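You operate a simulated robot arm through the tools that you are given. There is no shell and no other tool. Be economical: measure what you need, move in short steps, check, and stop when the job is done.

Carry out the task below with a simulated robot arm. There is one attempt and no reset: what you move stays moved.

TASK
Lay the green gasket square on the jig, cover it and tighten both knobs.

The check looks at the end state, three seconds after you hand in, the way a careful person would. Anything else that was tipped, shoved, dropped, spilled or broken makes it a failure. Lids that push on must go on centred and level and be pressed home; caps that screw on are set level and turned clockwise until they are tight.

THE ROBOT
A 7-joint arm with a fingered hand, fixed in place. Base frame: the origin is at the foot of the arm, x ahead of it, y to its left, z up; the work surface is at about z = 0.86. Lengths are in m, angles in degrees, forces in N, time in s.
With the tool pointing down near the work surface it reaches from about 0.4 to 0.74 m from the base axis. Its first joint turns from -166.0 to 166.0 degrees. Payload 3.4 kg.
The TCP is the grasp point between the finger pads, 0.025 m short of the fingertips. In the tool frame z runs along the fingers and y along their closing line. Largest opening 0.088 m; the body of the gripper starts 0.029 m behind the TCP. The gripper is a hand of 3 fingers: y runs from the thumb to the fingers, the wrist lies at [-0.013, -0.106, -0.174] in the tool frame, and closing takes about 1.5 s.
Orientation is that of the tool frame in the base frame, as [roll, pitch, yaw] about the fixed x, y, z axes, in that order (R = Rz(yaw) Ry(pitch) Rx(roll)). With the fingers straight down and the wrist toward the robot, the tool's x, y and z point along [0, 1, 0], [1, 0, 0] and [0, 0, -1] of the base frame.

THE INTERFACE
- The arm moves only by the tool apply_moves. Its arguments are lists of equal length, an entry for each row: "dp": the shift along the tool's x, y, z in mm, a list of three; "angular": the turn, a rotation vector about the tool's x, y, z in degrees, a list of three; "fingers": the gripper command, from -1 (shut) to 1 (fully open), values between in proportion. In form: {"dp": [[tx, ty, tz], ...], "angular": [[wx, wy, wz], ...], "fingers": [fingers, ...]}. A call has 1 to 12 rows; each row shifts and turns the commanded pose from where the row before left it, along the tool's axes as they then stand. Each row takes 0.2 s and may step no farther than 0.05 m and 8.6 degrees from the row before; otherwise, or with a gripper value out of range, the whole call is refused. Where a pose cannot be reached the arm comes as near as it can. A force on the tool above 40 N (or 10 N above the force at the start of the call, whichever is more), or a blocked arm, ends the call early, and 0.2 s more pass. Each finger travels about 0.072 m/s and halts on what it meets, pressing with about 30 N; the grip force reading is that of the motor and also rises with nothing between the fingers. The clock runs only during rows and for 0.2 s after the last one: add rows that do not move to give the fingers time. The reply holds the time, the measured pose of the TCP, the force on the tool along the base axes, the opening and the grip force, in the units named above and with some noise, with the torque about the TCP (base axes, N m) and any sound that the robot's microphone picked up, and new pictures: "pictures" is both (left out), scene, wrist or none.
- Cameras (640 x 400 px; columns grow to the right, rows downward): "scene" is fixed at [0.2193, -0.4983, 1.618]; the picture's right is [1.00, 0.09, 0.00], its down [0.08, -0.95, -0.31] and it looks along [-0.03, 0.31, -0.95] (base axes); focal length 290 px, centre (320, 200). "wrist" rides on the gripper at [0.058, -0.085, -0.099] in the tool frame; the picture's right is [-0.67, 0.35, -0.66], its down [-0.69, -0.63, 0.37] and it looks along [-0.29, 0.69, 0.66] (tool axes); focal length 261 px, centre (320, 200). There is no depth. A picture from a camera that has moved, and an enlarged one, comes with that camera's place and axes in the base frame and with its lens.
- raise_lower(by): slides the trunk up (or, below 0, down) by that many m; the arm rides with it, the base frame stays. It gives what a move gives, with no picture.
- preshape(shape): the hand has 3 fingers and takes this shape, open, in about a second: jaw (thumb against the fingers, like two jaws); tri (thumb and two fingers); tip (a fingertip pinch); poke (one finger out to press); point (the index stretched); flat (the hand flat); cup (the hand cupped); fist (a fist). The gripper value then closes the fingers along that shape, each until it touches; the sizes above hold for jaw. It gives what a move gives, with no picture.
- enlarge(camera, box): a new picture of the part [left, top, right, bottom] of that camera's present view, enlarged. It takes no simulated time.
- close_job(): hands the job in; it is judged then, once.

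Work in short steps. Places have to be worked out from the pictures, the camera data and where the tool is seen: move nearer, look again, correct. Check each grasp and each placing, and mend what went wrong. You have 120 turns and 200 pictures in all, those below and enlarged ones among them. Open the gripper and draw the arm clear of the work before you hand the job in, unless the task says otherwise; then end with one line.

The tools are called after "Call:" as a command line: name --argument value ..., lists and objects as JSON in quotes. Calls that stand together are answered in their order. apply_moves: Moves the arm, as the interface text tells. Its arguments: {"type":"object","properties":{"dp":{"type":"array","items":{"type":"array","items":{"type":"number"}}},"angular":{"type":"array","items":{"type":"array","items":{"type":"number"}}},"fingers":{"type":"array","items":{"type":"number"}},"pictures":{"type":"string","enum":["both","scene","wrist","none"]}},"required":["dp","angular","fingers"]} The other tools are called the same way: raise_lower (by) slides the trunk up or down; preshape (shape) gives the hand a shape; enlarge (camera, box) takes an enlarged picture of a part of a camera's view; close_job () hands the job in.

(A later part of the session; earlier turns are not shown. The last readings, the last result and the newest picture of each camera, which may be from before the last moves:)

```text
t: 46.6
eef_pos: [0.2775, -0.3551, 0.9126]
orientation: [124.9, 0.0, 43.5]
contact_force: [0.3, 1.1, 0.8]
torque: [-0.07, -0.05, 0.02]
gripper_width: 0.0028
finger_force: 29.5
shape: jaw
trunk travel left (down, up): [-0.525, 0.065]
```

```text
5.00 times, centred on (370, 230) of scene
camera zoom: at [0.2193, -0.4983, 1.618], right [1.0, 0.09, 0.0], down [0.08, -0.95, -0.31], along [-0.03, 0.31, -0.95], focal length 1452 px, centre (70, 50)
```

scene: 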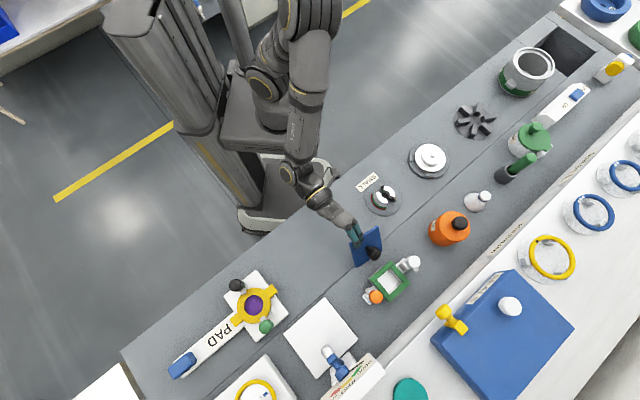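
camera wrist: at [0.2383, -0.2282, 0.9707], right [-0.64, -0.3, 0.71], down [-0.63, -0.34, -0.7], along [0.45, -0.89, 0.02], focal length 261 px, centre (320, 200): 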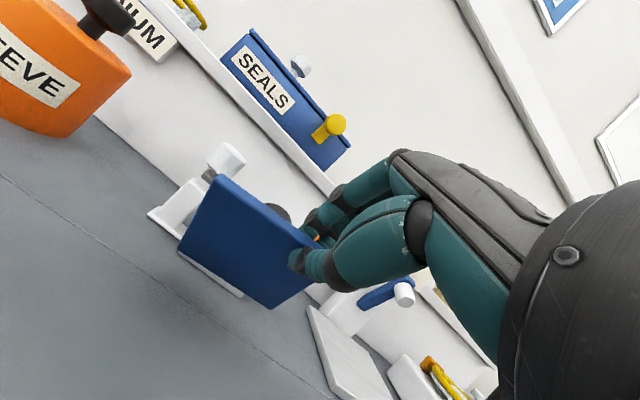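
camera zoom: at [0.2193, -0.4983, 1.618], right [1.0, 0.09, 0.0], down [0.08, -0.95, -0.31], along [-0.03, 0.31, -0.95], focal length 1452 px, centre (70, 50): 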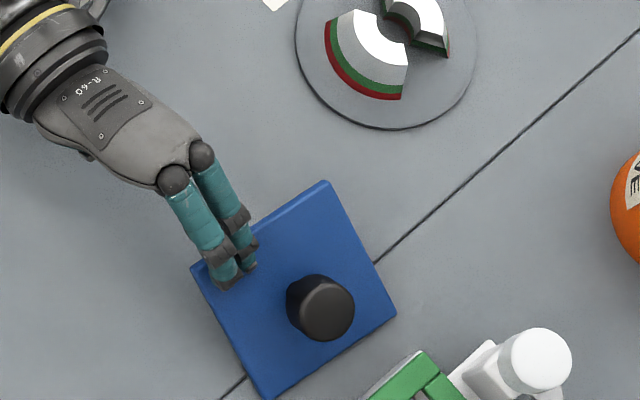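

The slope is about 35° with low forces. I open slowly, then back out along the fingers.

Call:
apply_moves --dp '[[0, 0, 0], [0, 0, 0], [0, 0, 0], [0, 0, -10], [0, 0, -10], [0, 0, -15], [0, 0, -15], [0, 0, 0]]' --angular '[[0, 0, 0], [0, 0, 0], [0, 0, 0], [0, 0, 0], [0, 0, 0], [0, 0, 0], [0, 0, 0], [0, 0, 0]]' --fingers '[-0.9, -0.8, -0.7, -0.7, -0.7, -0.7, -0.7, -0.7]' --pictures "none"

Call:
enlarge --camera "scene" --box '[300, 180, 430, 290]'

```text
t: 48.4
eef_pos: [0.2534, -0.3425, 0.9323]
orientation: [125.0, -0.1, 43.5]
contact_force: [-0.1, -0.1, -0.3]
torque: [-0.02, -0.01, -0.01]
gripper_width: 0.013
finger_force: 0.0
shape: jaw
out of reach, approached as far as the arm can: row 6, 7
trunk travel left (down, up): [-0.525, 0.065]
```

```text
3.64 times, centred on (365, 235) of scene
camera zoom: at [0.2193, -0.4983, 1.618], right [1.0, 0.09, 0.0], down [0.08, -0.95, -0.31], along [-0.03, 0.31, -0.95], focal length 1056 px, centre (156, 73)
```

zoom: 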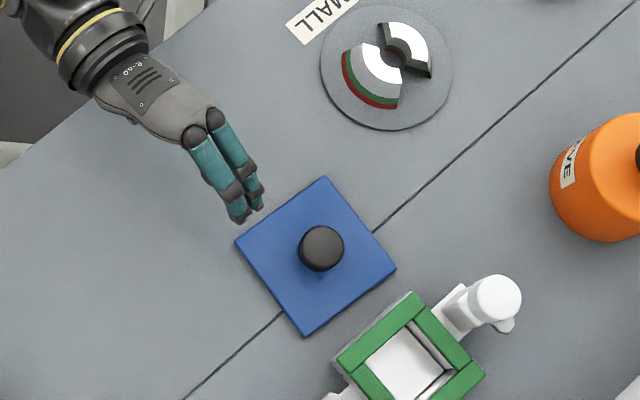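

The cover is flat with the handle up. I raise and turn the hand back to vertical.

Call:
apply_moves --dp '[[0, 35, -7], [0, 35, -7], [0, 35, -7], [0, 0, 0], [0, 0, 0], [0, 0, 0], [0, 0, 0], [0, 0, 0], [0, 0, 0], [0, 0, 0], [0, 0, 0]]' --angular '[[0, 0, 0], [0, 0, 0], [0, 0, 0], [7.86, 0, 0], [7.86, 0, 0], [7.86, 0, 0], [7.86, 0, 0], [7.86, 0, 0], [7.86, 0, 0], [7.86, 0, 0], [0, 0, 0]]' --fingers '[-0.7, -0.7, -0.5, 0, 0.3, 0.6, 1, 1, 1, 1, 1]' --pictures "both"

Call:
enlarge --camera "scene" --box '[335, 215, 405, 285]'

```text
t: 50.8
eef_pos: [0.285, -0.3745, 1.0308]
orientation: [-179.9, 0.0, 43.5]
contact_force: [1.1, 0.5, 0.2]
torque: [0.0, 0.0, 0.0]
gripper_width: 0.088
finger_force: 0.0
shape: jaw
trunk travel left (down, up): [-0.525, 0.065]
camera wrist: at [0.2674, -0.2722, 1.1299], right [-0.25, -0.71, 0.66], down [-0.93, -0.01, -0.36], along [0.27, -0.7, -0.66], focal length 261 px, centre (320, 200)
```

scene: 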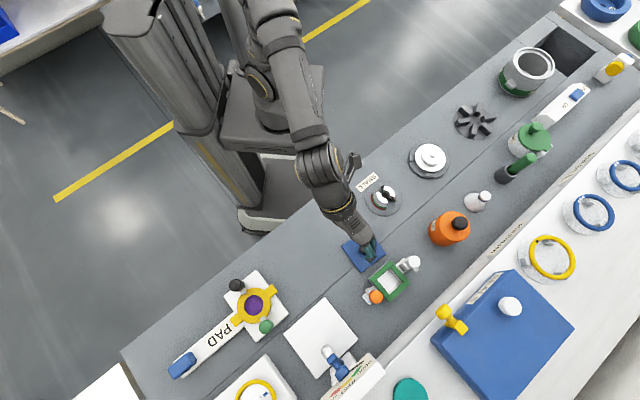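
wrist: 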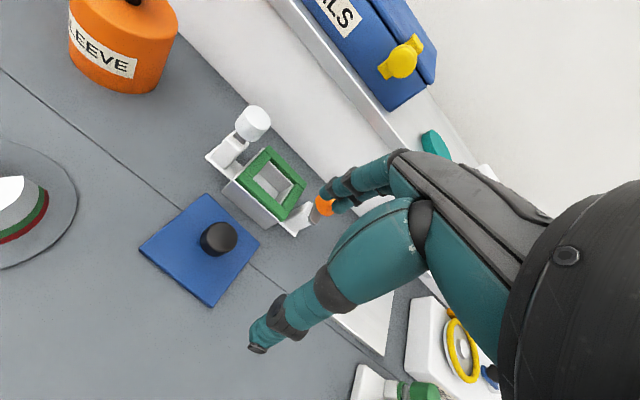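

```text
5.71 times, centred on (370, 250) of scene
camera zoom: at [0.2193, -0.4983, 1.618], right [1.0, 0.09, 0.0], down [0.08, -0.95, -0.31], along [-0.03, 0.31, -0.95], focal length 1659 px, centre (34, -86)
```

zoom: 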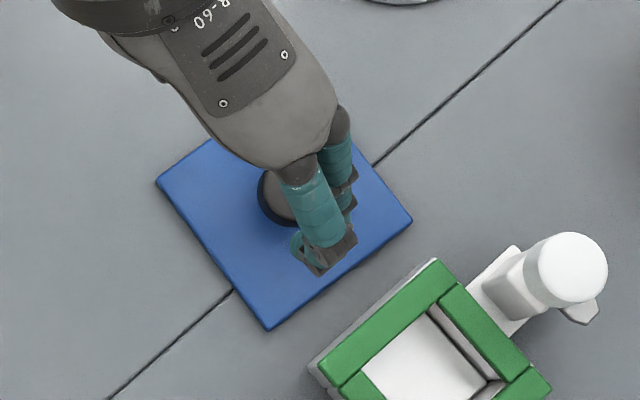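

From both cameras the cover centre is at (0.321, −0.378) with yaw about 40°. The earlier slip came from a chord grip: the hand was about 8–10 mm off centre in tool x. This time I centre the TCP exactly, and verify before closing.

Call:
apply_moves --dp '[[11.9, 13.7, 20], [11.8, 13.6, 20], [0, 0, 20], [0, 0, 15], [0, 0, 0]]' --angular '[[0, 0, 2.5], [0, 0, 0], [0, 0, 0], [0, 0, 0], [0, 0, 0]]' --fingers '[0.4, 0.4, 0.4, 0.4, 0.4]' --pictures "none"

Call:
enlarge --camera "wrist" --box '[160, 140, 400, 360]'

Call:
enlarge --camera "scene" --box '[335, 215, 405, 285]'

```text
t: 52.0
eef_pos: [0.3214, -0.3802, 0.9551]
orientation: [-180.0, 0.0, 41.0]
contact_force: [0.6, -0.4, -0.4]
torque: [0.03, -0.03, -0.01]
gripper_width: 0.062
finger_force: 0.0
shape: jaw
trunk travel left (down, up): [-0.525, 0.065]
```

```text
1.82 times, centred on (280, 250) of wrist
camera zoom: at [0.3093, -0.2775, 1.054], right [-0.28, -0.7, 0.66], down [-0.93, 0.03, -0.37], along [0.24, -0.71, -0.66], focal length 474 px, centre (393, 109)
```

zoom: 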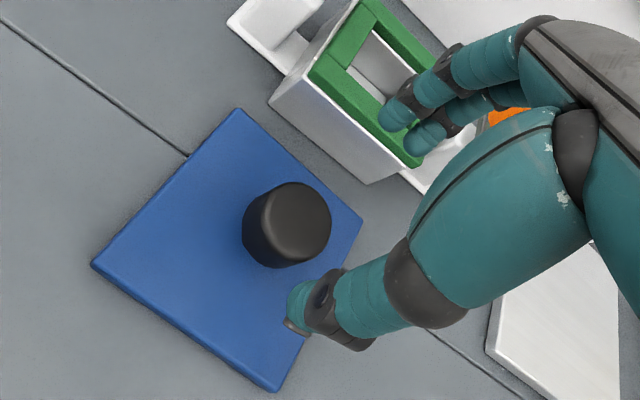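

```text
5.71 times, centred on (370, 250) of scene
camera zoom: at [0.2193, -0.4983, 1.618], right [1.0, 0.09, 0.0], down [0.08, -0.95, -0.31], along [-0.03, 0.31, -0.95], focal length 1659 px, centre (34, -86)
```

zoom: 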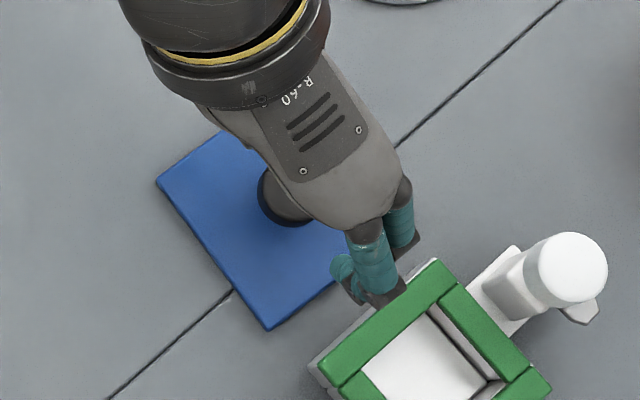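

Projecting the handle top shows the TCP is centred on it, and the top is lower than I thought (z≈0.893). I need a lower grip, so I descend until the tips nearly touch the plate.

Call:
apply_moves --dp '[[0, 0, 25], [0, 0, 25], [0, 0, 5], [0, 0, 2], [0, 0, 2], [0, 0, 0]]' --angular '[[0, 0, 0], [0, 0, 0], [0, 0, 0], [0, 0, 0], [0, 0, 0], [0, 0, 0]]' --fingers '[0.3, 0.3, 0.3, 0.3, 0.3, 0.3]' --pictures "none"

Call:
enlarge --camera "wrist" --box '[180, 140, 400, 360]'

```text
t: 53.4
eef_pos: [0.3198, -0.3789, 0.8973]
orientation: [-180.0, 0.0, 41.0]
contact_force: [-0.9, 0.0, -0.3]
torque: [0.02, 0.0, 0.01]
gripper_width: 0.0576
finger_force: 0.1
shape: jaw
trunk travel left (down, up): [-0.525, 0.065]
```

```text
1.82 times, centred on (290, 250) of wrist
camera zoom: at [0.3074, -0.2766, 0.9963], right [-0.28, -0.7, 0.66], down [-0.93, 0.03, -0.37], along [0.24, -0.71, -0.66], focal length 474 px, centre (374, 109)
```

zoom: 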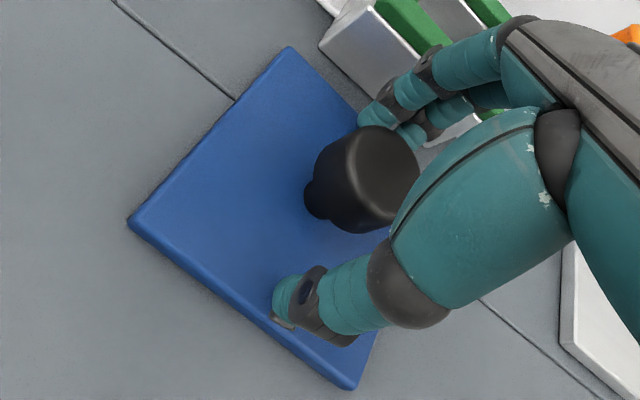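

The two-finger side sits off the thumb's line, which makes jaw a poor grip for a round handle. I rise 50 mm and try the "tri" shape, which should suit it better.

Call:
apply_moves --dp '[[0, 0, -25], [0, 0, -25]]' --angular '[[0, 0, 0], [0, 0, 0]]' --fingers '[0.3, 0.3]' --pictures "none"

Call:
preshape --shape "tri"

Call:
enlarge --camera "wrist" --box '[160, 120, 440, 380]'

Call:
enlarge --camera "scene" --box '[335, 215, 405, 285]'

```text
t: 54.0
eef_pos: [0.3217, -0.3811, 0.9481]
orientation: [180.0, 0.0, 40.9]
contact_force: [-0.5, -0.2, -0.4]
torque: [0.03, 0.02, 0.0]
gripper_width: 0.0578
finger_force: 0.1
shape: jaw
trunk travel left (down, up): [-0.525, 0.065]
```

```text
t: 54.9
eef_pos: [0.3229, -0.3811, 0.9483]
orientation: [179.9, 0.1, 41.0]
contact_force: [-0.2, -0.8, 0.0]
torque: [0.02, 0.0, -0.02]
gripper_width: 0.088
finger_force: 0.0
shape: tri
trunk travel left (down, up): [-0.525, 0.065]
```

```text
1.54 times, centred on (300, 250) of wrist
camera zoom: at [0.3099, -0.2788, 1.0466], right [-0.28, -0.7, 0.66], down [-0.93, 0.03, -0.37], along [0.24, -0.71, -0.66], focal length 401 px, centre (351, 123)
```

zoom: 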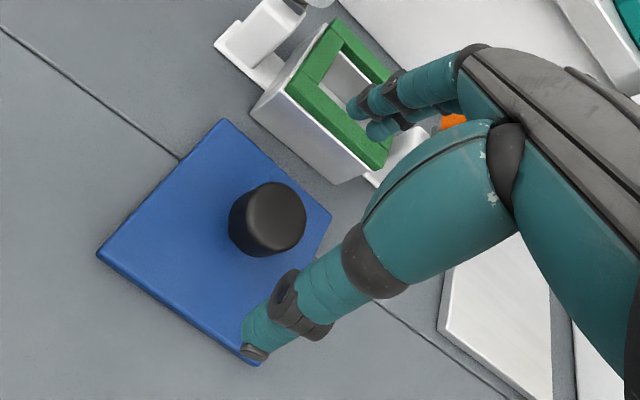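

```text
5.71 times, centred on (370, 250) of scene
camera zoom: at [0.2193, -0.4983, 1.618], right [1.0, 0.09, 0.0], down [0.08, -0.95, -0.31], along [-0.03, 0.31, -0.95], focal length 1659 px, centre (34, -86)
```

zoom: 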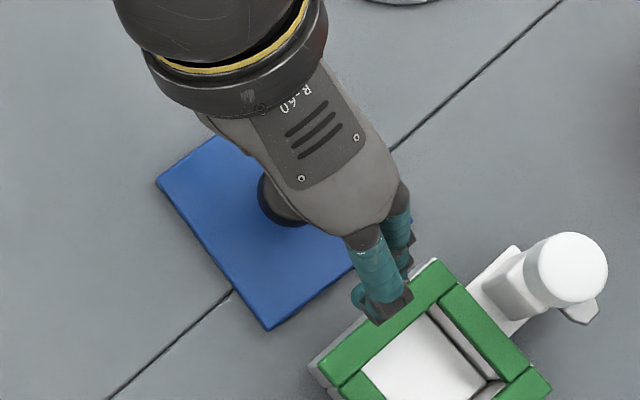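

The tri shape looks similar when open. I close it partway at this height to see how the tips converge on the handle axis.

Call:
apply_moves --dp '[[0, 0, 0], [0, 0, 0], [0, 0, 0], [0, 0, 0]]' --angular '[[0, 0, 0], [0, 0, 0], [0, 0, 0], [0, 0, 0]]' --fingers '[0.5, 0.1, 0, 0]' --pictures "none"

Call:
enlarge --camera "wrist" --box '[190, 140, 390, 340]'

Call:
enlarge --camera "scene" --box '[340, 215, 400, 275]'

```text
t: 55.9
eef_pos: [0.3225, -0.3811, 0.9478]
orientation: [-180.0, 0.0, 41.0]
contact_force: [1.3, -0.1, 0.4]
torque: [0.02, 0.01, 0.01]
gripper_width: 0.0446
finger_force: 0.1
shape: tri
trunk travel left (down, up): [-0.525, 0.065]
```

```text
2.00 times, centred on (290, 240) of wrist
camera zoom: at [0.3099, -0.2788, 1.0468], right [-0.28, -0.7, 0.66], down [-0.93, 0.03, -0.37], along [0.24, -0.71, -0.66], focal length 521 px, centre (380, 120)
```

zoom: 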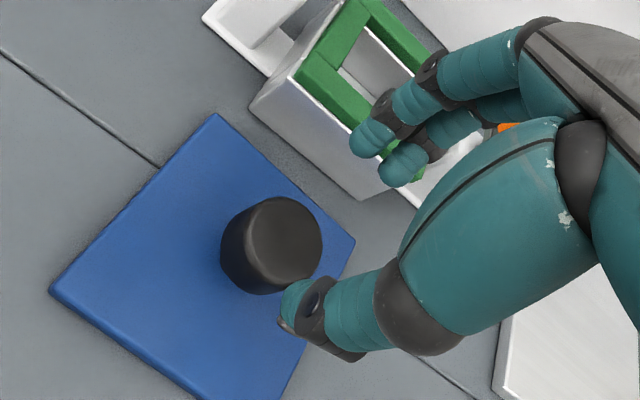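

```text
6.67 times, centred on (370, 245) of scene
camera zoom: at [0.2193, -0.4983, 1.618], right [1.0, 0.09, 0.0], down [0.08, -0.95, -0.31], along [-0.03, 0.31, -0.95], focal length 1936 px, centre (-13, -100)
```

zoom: 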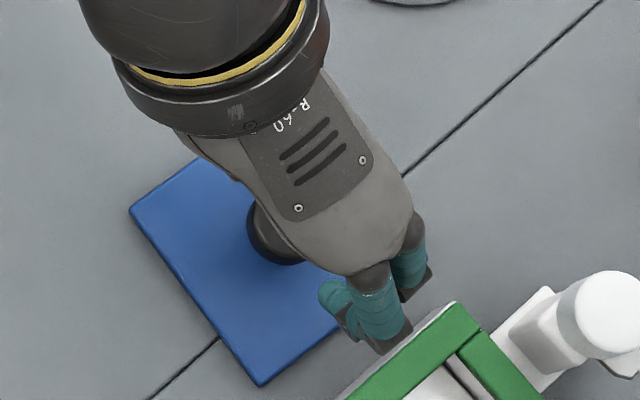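

In the tri shape the fingers converge better: finger mid at x≈−3 mm, thumb at 0. I fine-tune by 2 mm, lower to z≈0.895, and close fully.

Call:
apply_moves --dp '[[2, -2, 20], [0, 0, 20], [0, 0, 9], [0, 0, 4], [0, 0, 0]]' --angular '[[0, 0, 0], [0, 0, 0], [0, 0, 0], [0, 0, 0], [0, 0, 0]]' --fingers '[0.2, 0.2, 0.2, 0.2, 0.2]' --pictures "none"

Call:
apply_moves --dp '[[0, 0, 0], [0, 0, 0], [0, 0, 0], [0, 0, 0], [0, 0, 0], [0, 0, 0]]' --angular '[[0, 0, 0], [0, 0, 0], [0, 0, 0], [0, 0, 0], [0, 0, 0], [0, 0, 0]]' --fingers '[0, -0.2, -0.4, -0.7, -1, -1]' --pictures "none"

Call:
enlarge --camera "wrist" --box '[190, 140, 390, 340]'

Call:
enlarge --camera "scene" --box '[340, 215, 400, 275]'

```text
t: 57.1
eef_pos: [0.3206, -0.3765, 0.8939]
orientation: [-179.9, 0.0, 41.0]
contact_force: [-0.5, 0.2, -0.3]
torque: [0.04, 0.0, 0.0]
gripper_width: 0.0525
finger_force: 0.1
shape: tri
trunk travel left (down, up): [-0.525, 0.065]
```

```text
t: 58.5
eef_pos: [0.3204, -0.3771, 0.8953]
orientation: [-180.0, 0.0, 41.0]
contact_force: [-1.0, 0.0, 0.8]
torque: [-0.02, -0.09, 0.01]
gripper_width: 0.0138
finger_force: 29.7
shape: tri
trunk travel left (down, up): [-0.525, 0.065]
```

```text
2.00 times, centred on (290, 240) of wrist
camera zoom: at [0.3081, -0.274, 0.9939], right [-0.28, -0.7, 0.66], down [-0.93, 0.03, -0.37], along [0.24, -0.71, -0.66], focal length 521 px, centre (380, 120)
```

zoom: 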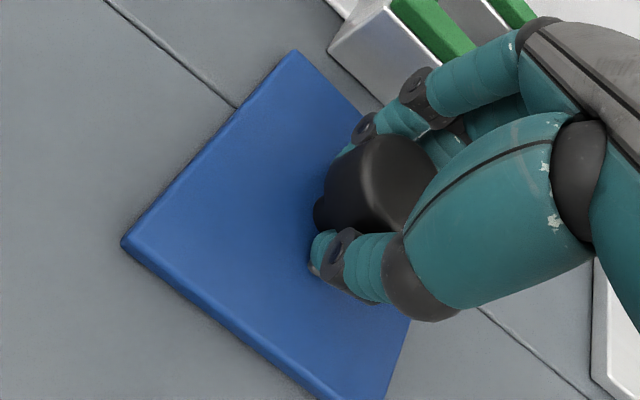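

```text
6.67 times, centred on (370, 245) of scene
camera zoom: at [0.2193, -0.4983, 1.618], right [1.0, 0.09, 0.0], down [0.08, -0.95, -0.31], along [-0.03, 0.31, -0.95], focal length 1936 px, centre (-13, -100)
```

zoom: 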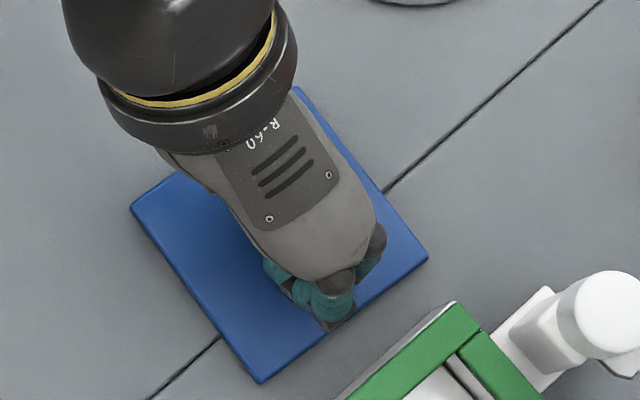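

The width of 14 mm means the tips closed around the narrow stem beneath the cap, which is a captive grip. I lift slowly and check.

Call:
apply_moves --dp '[[0, 0, -4], [0, 0, -8], [0, 0, -12], [0, 0, -12], [0, 0, 0]]' --angular '[[0, 0, 0], [0, 0, 0], [0, 0, 0], [0, 0, 0], [0, 0, 0]]' --fingers '[-1, -1, -1, -1, -1]' --pictures "none"

Call:
enlarge --camera "wrist" --box '[190, 140, 390, 340]'

Call:
enlarge --camera "scene" --box '[340, 215, 400, 275]'

```text
t: 59.7
eef_pos: [0.3212, -0.3758, 0.931]
orientation: [180.0, -0.1, 41.0]
contact_force: [0.6, -0.6, -0.5]
torque: [0.01, -0.03, 0.03]
gripper_width: 0.0135
finger_force: 30.0
shape: tri
trunk travel left (down, up): [-0.525, 0.065]
```

```text
2.00 times, centred on (290, 240) of wrist
camera zoom: at [0.3079, -0.2735, 1.0302], right [-0.28, -0.7, 0.66], down [-0.93, 0.03, -0.37], along [0.24, -0.71, -0.66], focal length 521 px, centre (380, 120)
```

zoom: 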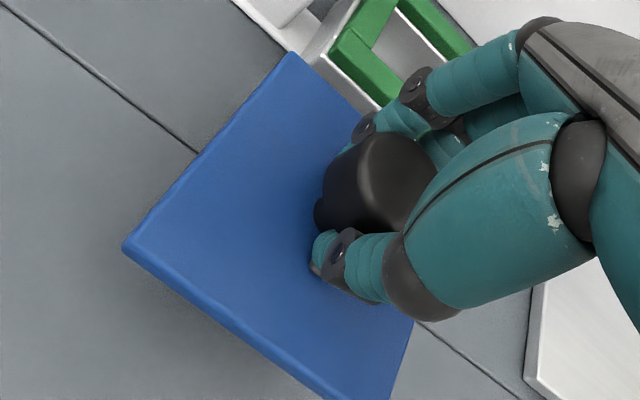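

```text
6.67 times, centred on (370, 245) of scene
camera zoom: at [0.2193, -0.4983, 1.618], right [1.0, 0.09, 0.0], down [0.08, -0.95, -0.31], along [-0.03, 0.31, -0.95], focal length 1936 px, centre (-13, -100)
```

zoom: 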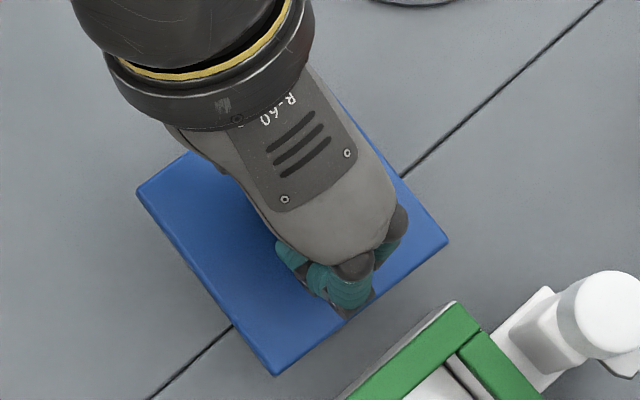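

The plate lifts level, with its yaw equal to the hand's (41°). I raise slowly, then creep over the jig.

Call:
apply_moves --dp '[[0, 0, -13], [0, 0, -13], [0, 0, -13], [0, 0, -13], [0, 0, -13], [-0.3, 13.6, 0], [-0.3, 13.6, 0], [-0.3, 13.6, 0], [-0.3, 13.6, 0], [-0.3, 13.6, 0], [-0.3, 13.6, 0], [-0.3, 13.6, 0]]' --angular '[[0, 0, 0], [0, 0, 0], [0, 0, 0], [0, 0, 0], [0, 0, 0], [0, 0, -0.6], [0, 0, -0.6], [0, 0, -0.6], [0, 0, -0.6], [0, 0, -0.6], [0, 0, -0.6], [0, 0, -0.2]]' --fingers '[-1, -1, -1, -1, -1, -1, -1, -1, -1, -1, -1, -1]' --pictures "none"

Call:
enlarge --camera "scene" --box '[350, 240, 430, 310]'

Call:
enlarge --camera "wrist" --box '[120, 100, 440, 380]'

```text
t: 62.3
eef_pos: [0.3826, -0.4465, 0.9928]
orientation: [180.0, 0.0, 44.9]
contact_force: [0.5, -0.2, -0.3]
torque: [-0.02, -0.01, 0.01]
gripper_width: 0.0135
finger_force: 30.1
shape: tri
trunk travel left (down, up): [-0.525, 0.065]
```

```text
5.71 times, centred on (390, 275) of scene
camera zoom: at [0.2193, -0.4983, 1.618], right [1.0, 0.09, 0.0], down [0.08, -0.95, -0.31], along [-0.03, 0.31, -0.95], focal length 1659 px, centre (-80, -229)
```

zoom: 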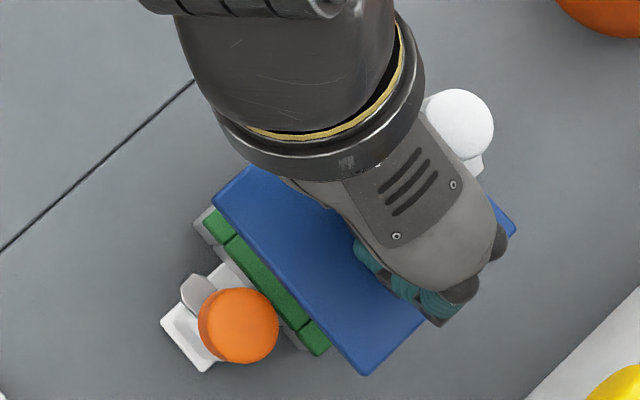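

```text
1.43 times, centred on (280, 240) of wrist
camera zoom: at [0.3645, -0.3452, 1.0922], right [-0.23, -0.72, 0.66], down [-0.93, -0.04, -0.37], along [0.29, -0.69, -0.66], focal length 372 px, centre (377, 143)
```

zoom: 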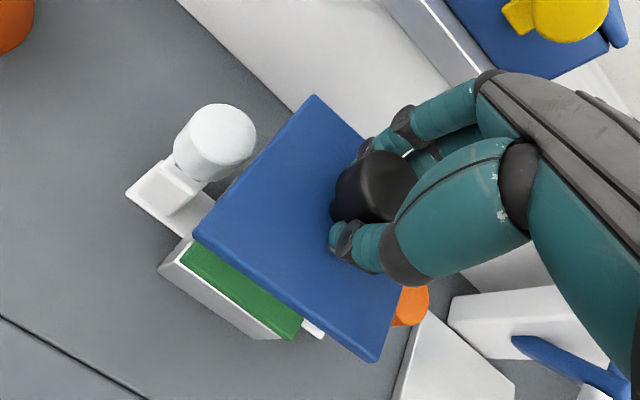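

The knobs leave only about 2.5 mm of clearance on each side of the plate. Measured in the image, the plate must shift about 3 mm toward the orange knob. I do that, lower 10 mm to knob-top level, and compare the gaps.

Call:
apply_moves --dp '[[-3.1, 0.8, 0], [0, 0, 5], [0, 0, 0]]' --angular '[[0, 0, -0.4], [0, 0, 0], [0, 0, 0]]' --fingers '[-1, -1, -1]' --pictures "none"

Call:
enlarge --camera "scene" --box '[364, 254, 424, 306]'

Call:
enlarge --camera "wrist" --box '[160, 120, 400, 340]'

```text
t: 63.1
eef_pos: [0.3814, -0.4506, 0.989]
orientation: [180.0, -0.1, 45.2]
contact_force: [0.7, 0.6, -1.6]
torque: [0.0, 0.01, -0.02]
gripper_width: 0.0134
finger_force: 30.4
shape: tri
trunk travel left (down, up): [-0.525, 0.065]
```

```text
7.69 times, centred on (394, 280) of scene
camera zoom: at [0.2193, -0.4983, 1.618], right [1.0, 0.09, 0.0], down [0.08, -0.95, -0.31], along [-0.03, 0.31, -0.95], focal length 2233 px, centre (-249, -415)
```

zoom: 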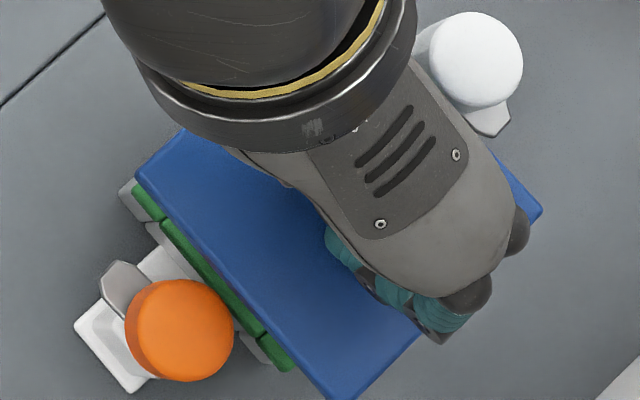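

```text
1.82 times, centred on (280, 230) of wrist
camera zoom: at [0.3621, -0.3484, 1.0879], right [-0.23, -0.72, 0.66], down [-0.93, -0.04, -0.37], along [0.29, -0.69, -0.66], focal length 474 px, centre (393, 146)
```

zoom: 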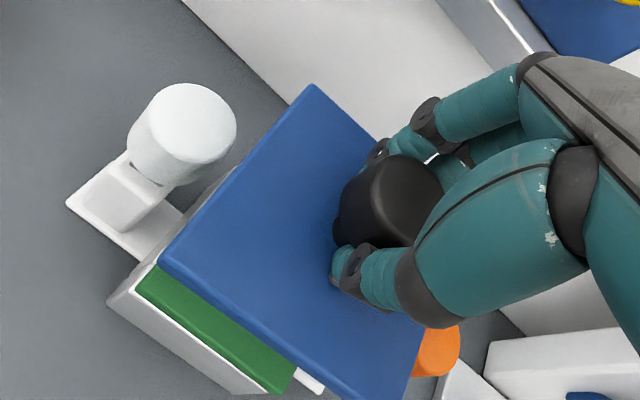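

The gaps are now about 1.3 mm on the orange side and about 5 mm on the white side. I shift back 1.5 mm and descend in steps, watching for contact.

Call:
apply_moves --dp '[[1.5, 0, 0], [0, 0, 6], [0, 0, 6], [0, 0, 6], [0, 0, 0]]' --angular '[[0, 0, -0.3], [0, 0, 0], [0, 0, 0], [0, 0, 0], [0, 0, 0]]' --fingers '[-1, -1, -1, -1, -1]' --pictures "none"

Call:
enlarge --camera "scene" --box '[364, 254, 424, 306]'

Call:
enlarge --camera "wrist" --box '[160, 120, 400, 340]'

```text
t: 64.3
eef_pos: [0.3827, -0.4501, 0.9728]
orientation: [180.0, 0.1, 45.4]
contact_force: [0.4, 0.1, -1.8]
torque: [0.01, 0.01, 0.0]
gripper_width: 0.0134
finger_force: 30.2
shape: tri
trunk travel left (down, up): [-0.525, 0.065]
```

```text
7.69 times, centred on (394, 280) of scene
camera zoom: at [0.2193, -0.4983, 1.618], right [1.0, 0.09, 0.0], down [0.08, -0.95, -0.31], along [-0.03, 0.31, -0.95], focal length 2233 px, centre (-249, -415)
```

zoom: 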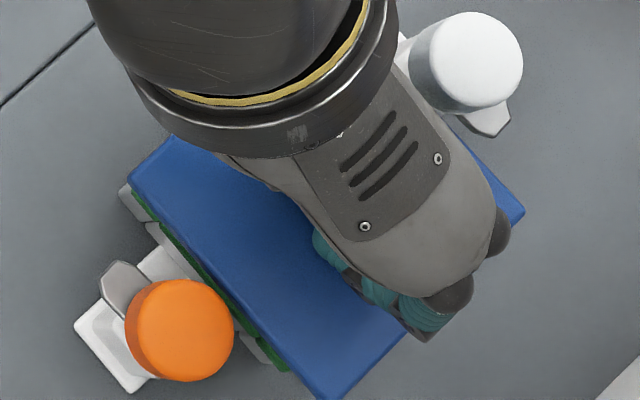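

```text
1.82 times, centred on (280, 230) of wrist
camera zoom: at [0.3622, -0.3483, 1.0712], right [-0.22, -0.72, 0.66], down [-0.93, -0.05, -0.37], along [0.29, -0.69, -0.66], focal length 474 px, centre (393, 146)
```

zoom: 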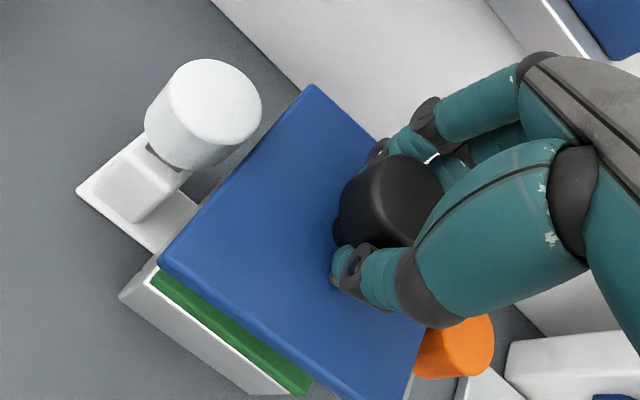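

Gaps are roughly balanced with no contact. I descend 24 mm more.

Call:
apply_moves --dp '[[0, 0, 6], [0, 0, 6], [0, 0, 6], [0, 0, 6], [0, 0, 0]]' --angular '[[0, 0, 0], [0, 0, 0], [0, 0, 0], [0, 0, 0], [0, 0, 0]]' --fingers '[-1, -1, -1, -1, -1]' --pictures "none"

Call:
enlarge --camera "scene" --box '[364, 254, 424, 306]'

Call:
enlarge --camera "wrist" --box '[160, 100, 400, 340]'

```text
t: 65.5
eef_pos: [0.3827, -0.4477, 0.9485]
orientation: [-180.0, 0.0, 45.5]
contact_force: [-0.6, -0.8, -2.0]
torque: [-0.01, 0.03, -0.02]
gripper_width: 0.0136
finger_force: 29.8
shape: tri
trunk travel left (down, up): [-0.525, 0.065]
```

```text
7.69 times, centred on (394, 280) of scene
camera zoom: at [0.2193, -0.4983, 1.618], right [1.0, 0.09, 0.0], down [0.08, -0.95, -0.31], along [-0.03, 0.31, -0.95], focal length 2233 px, centre (-249, -415)
```

zoom: 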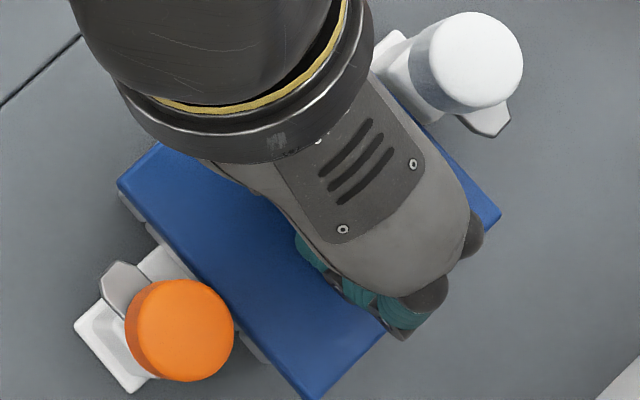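

```text
1.67 times, centred on (280, 220) of wrist
camera zoom: at [0.3627, -0.348, 1.0474], right [-0.22, -0.72, 0.66], down [-0.93, -0.05, -0.37], along [0.29, -0.69, -0.66], focal length 434 px, centre (387, 167)
```

zoom: 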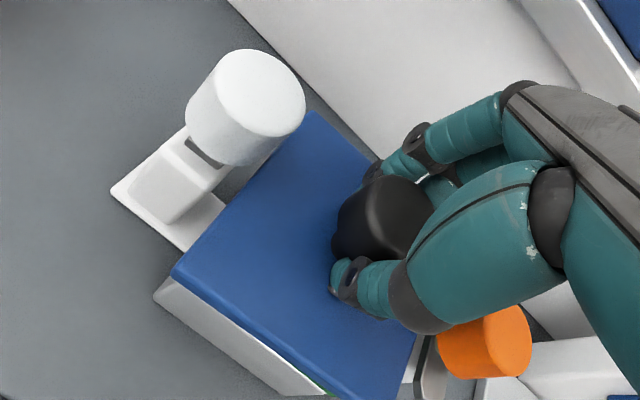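

All clear. I continue down to contact, with a 1 mm correction toward the orange side.

Call:
apply_moves --dp '[[-1, 0, 5], [0, 0, 4], [0, 0, 2], [0, 0, 2], [0, 0, 2], [0, 0, 0]]' --angular '[[0, 0, 0], [0, 0, 0], [0, 0, 0], [0, 0, 0], [0, 0, 0], [0, 0, 0]]' --fingers '[-1, -1, -1, -1, -1, -1]' --pictures "none"

Call:
enlarge --camera "scene" --box '[364, 254, 424, 306]'

Call:
enlarge --camera "wrist" --box '[160, 100, 400, 340]'

```text
t: 66.9
eef_pos: [0.3811, -0.4498, 0.9351]
orientation: [179.7, 0.0, 45.4]
contact_force: [-0.3, -2.5, 25.4]
torque: [0.02, -0.39, -0.03]
gripper_width: 0.0137
finger_force: 30.5
shape: tri
trunk travel left (down, up): [-0.525, 0.065]
```

```text
7.69 times, centred on (394, 280) of scene
camera zoom: at [0.2193, -0.4983, 1.618], right [1.0, 0.09, 0.0], down [0.08, -0.95, -0.31], along [-0.03, 0.31, -0.95], focal length 2233 px, centre (-249, -415)
```

zoom: 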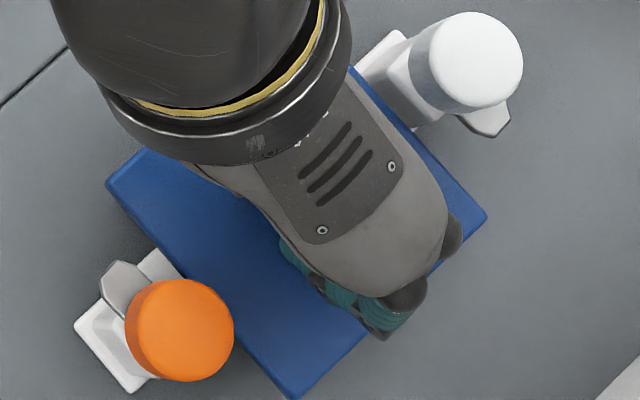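

```text
1.67 times, centred on (280, 220) of wrist
camera zoom: at [0.3606, -0.3478, 1.0343], right [-0.22, -0.72, 0.66], down [-0.93, -0.05, -0.37], along [0.3, -0.69, -0.66], focal length 434 px, centre (387, 167)
```

zoom: 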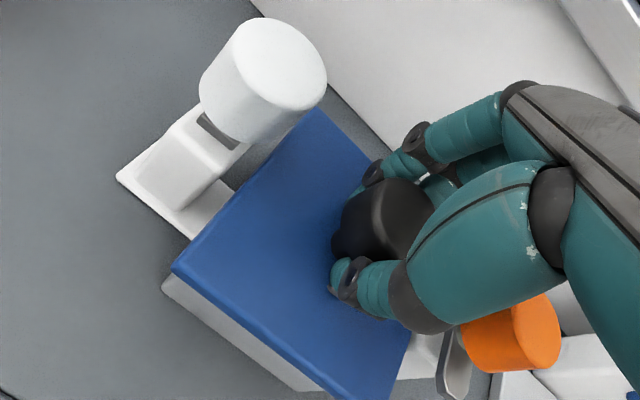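

It is seated at 25 N, at the expected height. I relieve the pressure, open, and rise to check.

Call:
apply_moves --dp '[[0, 0, -2.5], [0, 0, 0], [0, 0, 0], [0, 0, 0], [0, 0, 0], [0, 0, -8], [0, 0, -25], [0, 0, -40], [0, -45, -20], [0, -45, 0]]' --angular '[[0, 0, 0], [0, 0, 0], [0, 0, 0], [0, 0, 0], [0, 0, 0], [0, 0, 0], [0, 0, 0], [0, 0, 0], [0, 0, 0], [0, 0, 0]]' --fingers '[-1, -0.7, -0.3, 0.1, 0.3, 0.3, 0.3, 0.3, 0.3, 0.3]' --pictures "wrist"

Call:
enlarge --camera "scene" --box '[360, 250, 424, 306]'

Call:
enlarge --camera "wrist" --box '[180, 80, 380, 280]'

```text
t: 69.1
eef_pos: [0.3176, -0.3856, 1.0295]
orientation: [179.9, 0.1, 45.5]
contact_force: [-0.4, 0.7, 0.4]
torque: [0.01, -0.07, -0.02]
gripper_width: 0.0568
finger_force: 0.0
shape: tri
trunk travel left (down, up): [-0.525, 0.065]
camera wrist: at [0.2971, -0.2855, 1.1294], right [-0.22, -0.72, 0.65], down [-0.93, -0.05, -0.37], along [0.29, -0.69, -0.66], focal length 261 px, centre (320, 200)
```

wrist: 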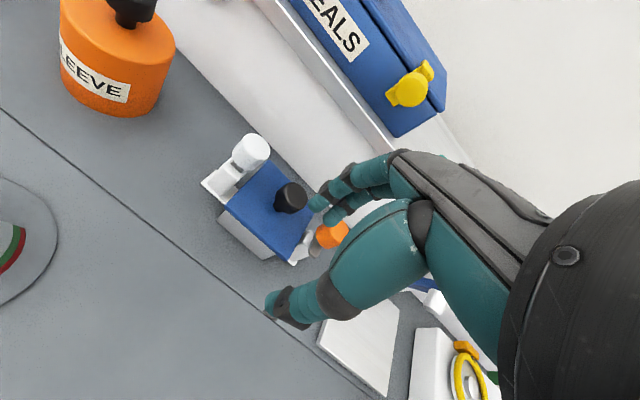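

```text
7.14 times, centred on (392, 278) of scene
camera zoom: at [0.2193, -0.4983, 1.618], right [1.0, 0.09, 0.0], down [0.08, -0.95, -0.31], along [-0.03, 0.31, -0.95], focal length 2074 px, centre (-194, -357)
```

zoom: 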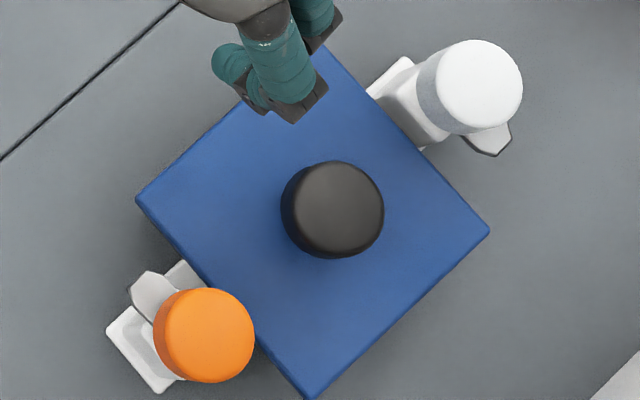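

```text
2.00 times, centred on (280, 180) of wrist
camera zoom: at [0.2971, -0.2855, 1.1294], right [-0.22, -0.72, 0.65], down [-0.93, -0.05, -0.37], along [0.29, -0.69, -0.66], focal length 521 px, centre (400, 240)
```

zoom: 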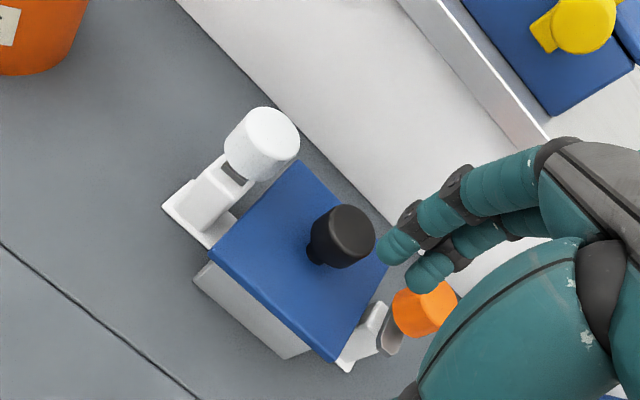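

The cover is on square and centred at (0.3836, −0.4512). The knob tops are at white (0.4264, −0.409, 0.947) and orange (0.3426, −0.492). Turning clockwise should swing both tabs over the cover. I go above the white knob and pre-turn the hand about −50° so there is room to turn clockwise.

Call:
apply_moves --dp '[[19.9, 31.3, 0], [19.9, 31.3, 0], [19.9, 31.3, 0], [0, 0, 0], [0, 0, 0], [0, 0, 0], [0, 0, 0], [0, 0, 0], [0, 0, 0], [0, 0, 0]]' --angular '[[0, 0, 0], [0, 0, 0], [0, 0, 0], [0, 0, -8.3], [0, 0, -8.3], [0, 0, -8.3], [0, 0, -8.3], [0, 0, -8.3], [0, 0, -8.3], [0, 0, 0]]' --fingers '[0.3, 0.3, 0.3, 0.3, 0.3, 0.3, 0.3, 0.3, 0.3, 0.3]' --pictures "both"

```text
t: 71.3
eef_pos: [0.4262, -0.4092, 1.03]
orientation: [-179.9, -0.1, 95.5]
contact_force: [0.4, 0.0, 0.0]
torque: [0.02, 0.01, -0.01]
gripper_width: 0.057
finger_force: 0.0
shape: tri
trunk travel left (down, up): [-0.525, 0.065]
camera wrist: at [0.3363, -0.3596, 1.1279], right [0.41, -0.63, 0.66], down [-0.56, -0.74, -0.37], along [0.72, -0.22, -0.66], focal length 261 px, centre (320, 200)
```

scene: 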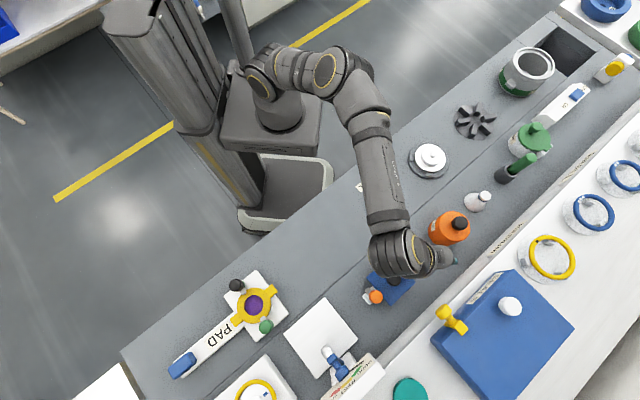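
wrist: 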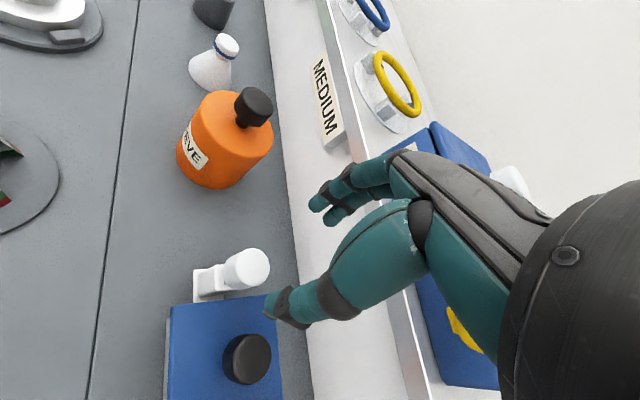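

The knob projects exactly under the TCP. I descend around the white knob, tips at about z 0.930.

Call:
apply_moves --dp '[[0, 0, 30], [0, 0, 30], [0, 0, 10], [0, 0, 6], [0, 0, 0]]' --angular '[[0, 0, 0], [0, 0, 0], [0, 0, 0], [0, 0, 0], [0, 0, 0]]' --fingers '[0.2, 0.2, 0.2, 0.2, 0.2]' --pictures "none"

Call:
enlarge --camera "wrist" --box '[180, 140, 420, 380]'

Call:
enlarge --camera "scene" --box '[380, 240, 440, 290]'

```text
t: 72.5
eef_pos: [0.4263, -0.4109, 0.952]
orientation: [-180.0, 0.0, 95.3]
contact_force: [-0.5, -0.1, 0.0]
torque: [0.0, 0.01, -0.01]
gripper_width: 0.0532
finger_force: 0.0
shape: tri
trunk travel left (down, up): [-0.525, 0.065]
```

```text
1.67 times, centred on (300, 260) of wrist
camera zoom: at [0.3363, -0.3597, 1.0515], right [0.41, -0.64, 0.66], down [-0.56, -0.74, -0.37], along [0.72, -0.22, -0.66], focal length 434 px, centre (353, 100)
```

zoom: 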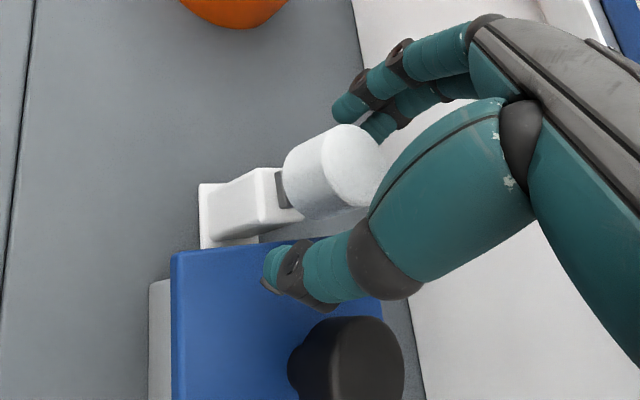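

```text
8.00 times, centred on (410, 265) of scene
camera zoom: at [0.2193, -0.4983, 1.618], right [1.0, 0.09, 0.0], down [0.08, -0.95, -0.31], along [-0.03, 0.31, -0.95], focal length 2323 px, centre (-400, -320)
```

zoom: 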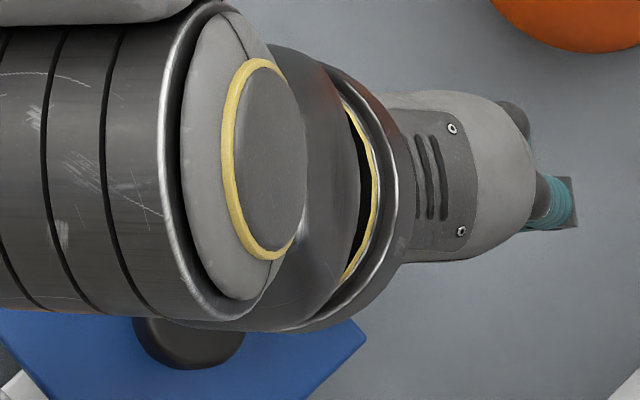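

The knob sits between thumb and fingers. I close on it.

Call:
apply_moves --dp '[[1.5, 0, 0], [0, 0, 0], [0, 0, 0], [0, 0, 0], [0, 0, 0]]' --angular '[[0, 0, 0], [0, 0, 0], [0, 0, 0], [0, 0, 0], [0, 0, 0]]' --fingers '[0.1, -0.1, -0.4, -0.7, -1]' --pictures "none"

Call:
enlarge --camera "wrist" --box '[180, 140, 420, 380]'

```text
t: 73.7
eef_pos: [0.4268, -0.4079, 0.9522]
orientation: [179.9, 0.0, 95.3]
contact_force: [-2.0, 0.7, -1.2]
torque: [0.03, 0.01, 0.01]
gripper_width: 0.0196
finger_force: 30.3
shape: tri
trunk travel left (down, up): [-0.525, 0.065]
```

```text
1.67 times, centred on (300, 260) of wrist
camera zoom: at [0.3361, -0.3581, 1.0515], right [0.41, -0.64, 0.65], down [-0.56, -0.74, -0.37], along [0.72, -0.22, -0.66], focal length 434 px, centre (353, 100)
```

zoom: 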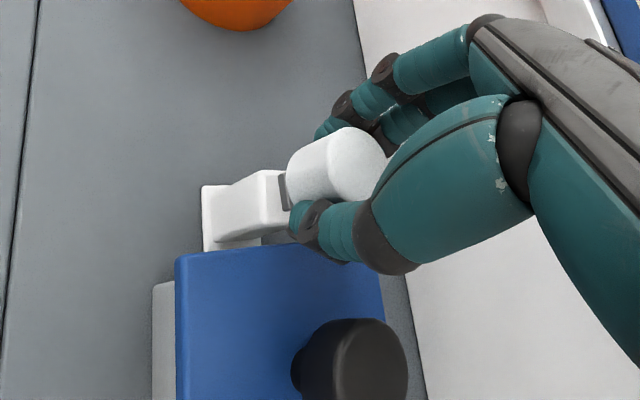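

It is gripped. I turn clockwise (tool +z) 48° and watch the torque.

Call:
apply_moves --dp '[[0, 0, 0], [0, 0, 0], [0, 0, 0], [0, 0, 0], [0, 0, 0], [0, 0, 0], [0, 0, 0]]' --angular '[[0, 0, 8], [0, 0, 8], [0, 0, 8], [0, 0, 8], [0, 0, 8], [0, 0, 8], [0, 0, 0]]' --fingers '[-1, -1, -1, -1, -1, -1, -1]' --pictures "wrist"

Call:
enlarge --camera "wrist" --box '[180, 140, 420, 380]'

Call:
enlarge --camera "scene" --box '[380, 240, 440, 290]'

```text
t: 75.3
eef_pos: [0.4262, -0.408, 0.9527]
orientation: [-180.0, 0.0, 47.2]
contact_force: [-6.1, 6.3, -7.3]
torque: [0.08, 0.14, 0.02]
gripper_width: 0.0188
finger_force: 29.9
shape: tri
trunk travel left (down, up): [-0.525, 0.065]
camera wrist: at [0.4032, -0.3075, 1.0515], right [-0.2, -0.73, 0.66], down [-0.93, -0.07, -0.37], along [0.31, -0.68, -0.66], focal length 261 px, centre (320, 200)
```

wrist: 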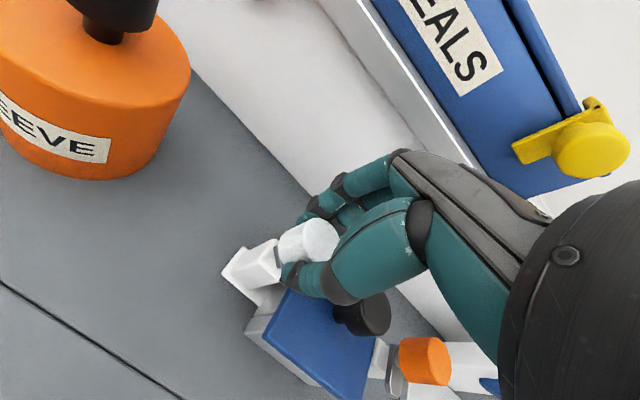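

```text
1.67 times, centred on (300, 260) of wrist
camera zoom: at [0.4032, -0.3075, 1.0515], right [-0.2, -0.73, 0.66], down [-0.93, -0.07, -0.37], along [0.31, -0.68, -0.66], focal length 434 px, centre (353, 100)
```

zoom: 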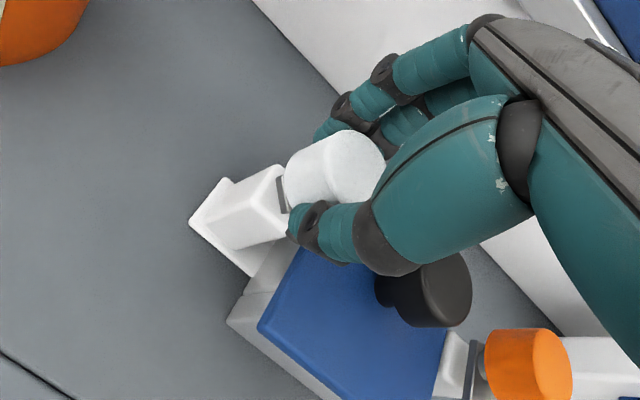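

```text
8.00 times, centred on (410, 265) of scene
camera zoom: at [0.2193, -0.4983, 1.618], right [1.0, 0.09, 0.0], down [0.08, -0.95, -0.31], along [-0.03, 0.31, -0.95], focal length 2323 px, centre (-400, -320)
```

zoom: 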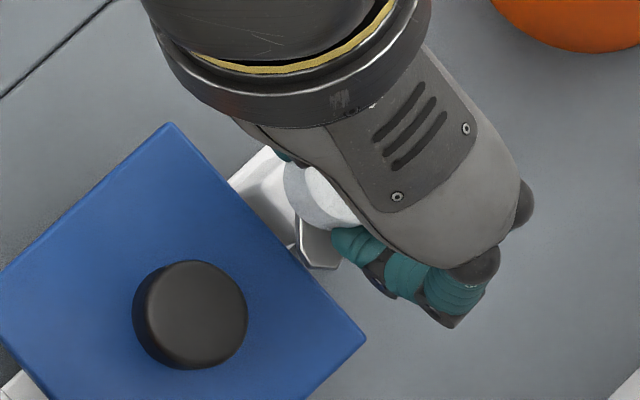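

The tab is swinging toward the cover. I continue clockwise another 48°.

Call:
apply_moves --dp '[[0, 0, 0], [0, 0, 0], [0, 0, 0], [0, 0, 0], [0, 0, 0], [0, 0, 0], [0, 0, 0]]' --angular '[[0, 0, 8], [0, 0, 8], [0, 0, 8], [0, 0, 8], [0, 0, 8], [0, 0, 8], [0, 0, 0]]' --fingers '[-1, -1, -1, -1, -1, -1, -1]' --pictures "none"

Call:
enlarge --camera "scene" --box '[380, 240, 440, 290]'

Call:
enlarge --camera "wrist" --box '[180, 140, 420, 380]'

```text
t: 76.9
eef_pos: [0.4275, -0.4074, 0.9526]
orientation: [179.9, 0.0, 15.3]
contact_force: [-1.3, 3.8, -9.8]
torque: [0.04, -0.02, 0.01]
gripper_width: 0.0183
finger_force: 30.0
shape: tri
out of reach, approached as far as the arm can: row 5, 6
trunk travel left (down, up): [-0.525, 0.065]
```

```text
8.00 times, centred on (410, 265) of scene
camera zoom: at [0.2193, -0.4983, 1.618], right [1.0, 0.09, 0.0], down [0.08, -0.95, -0.31], along [-0.03, 0.31, -0.95], focal length 2323 px, centre (-400, -320)
```

zoom: 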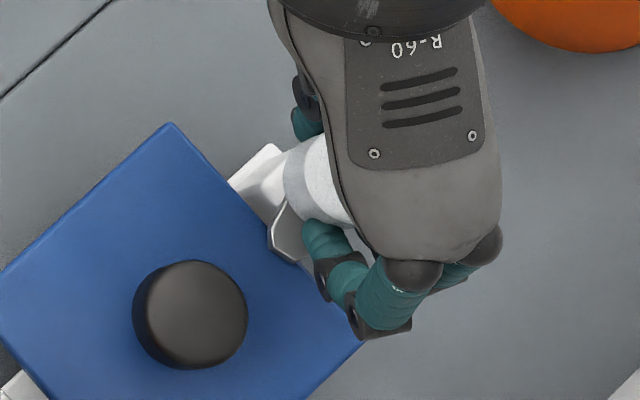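

```text
1.67 times, centred on (300, 260) of wrist
camera zoom: at [0.4599, -0.3098, 1.0514], right [-0.55, -0.51, 0.66], down [-0.83, 0.43, -0.37], along [-0.09, -0.74, -0.66], focal length 434 px, centre (353, 100)
```

zoom: 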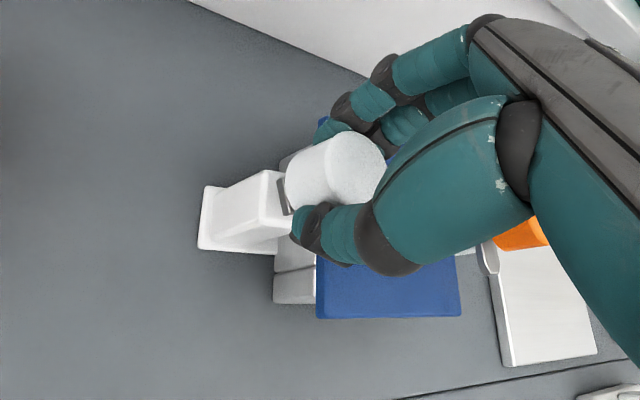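

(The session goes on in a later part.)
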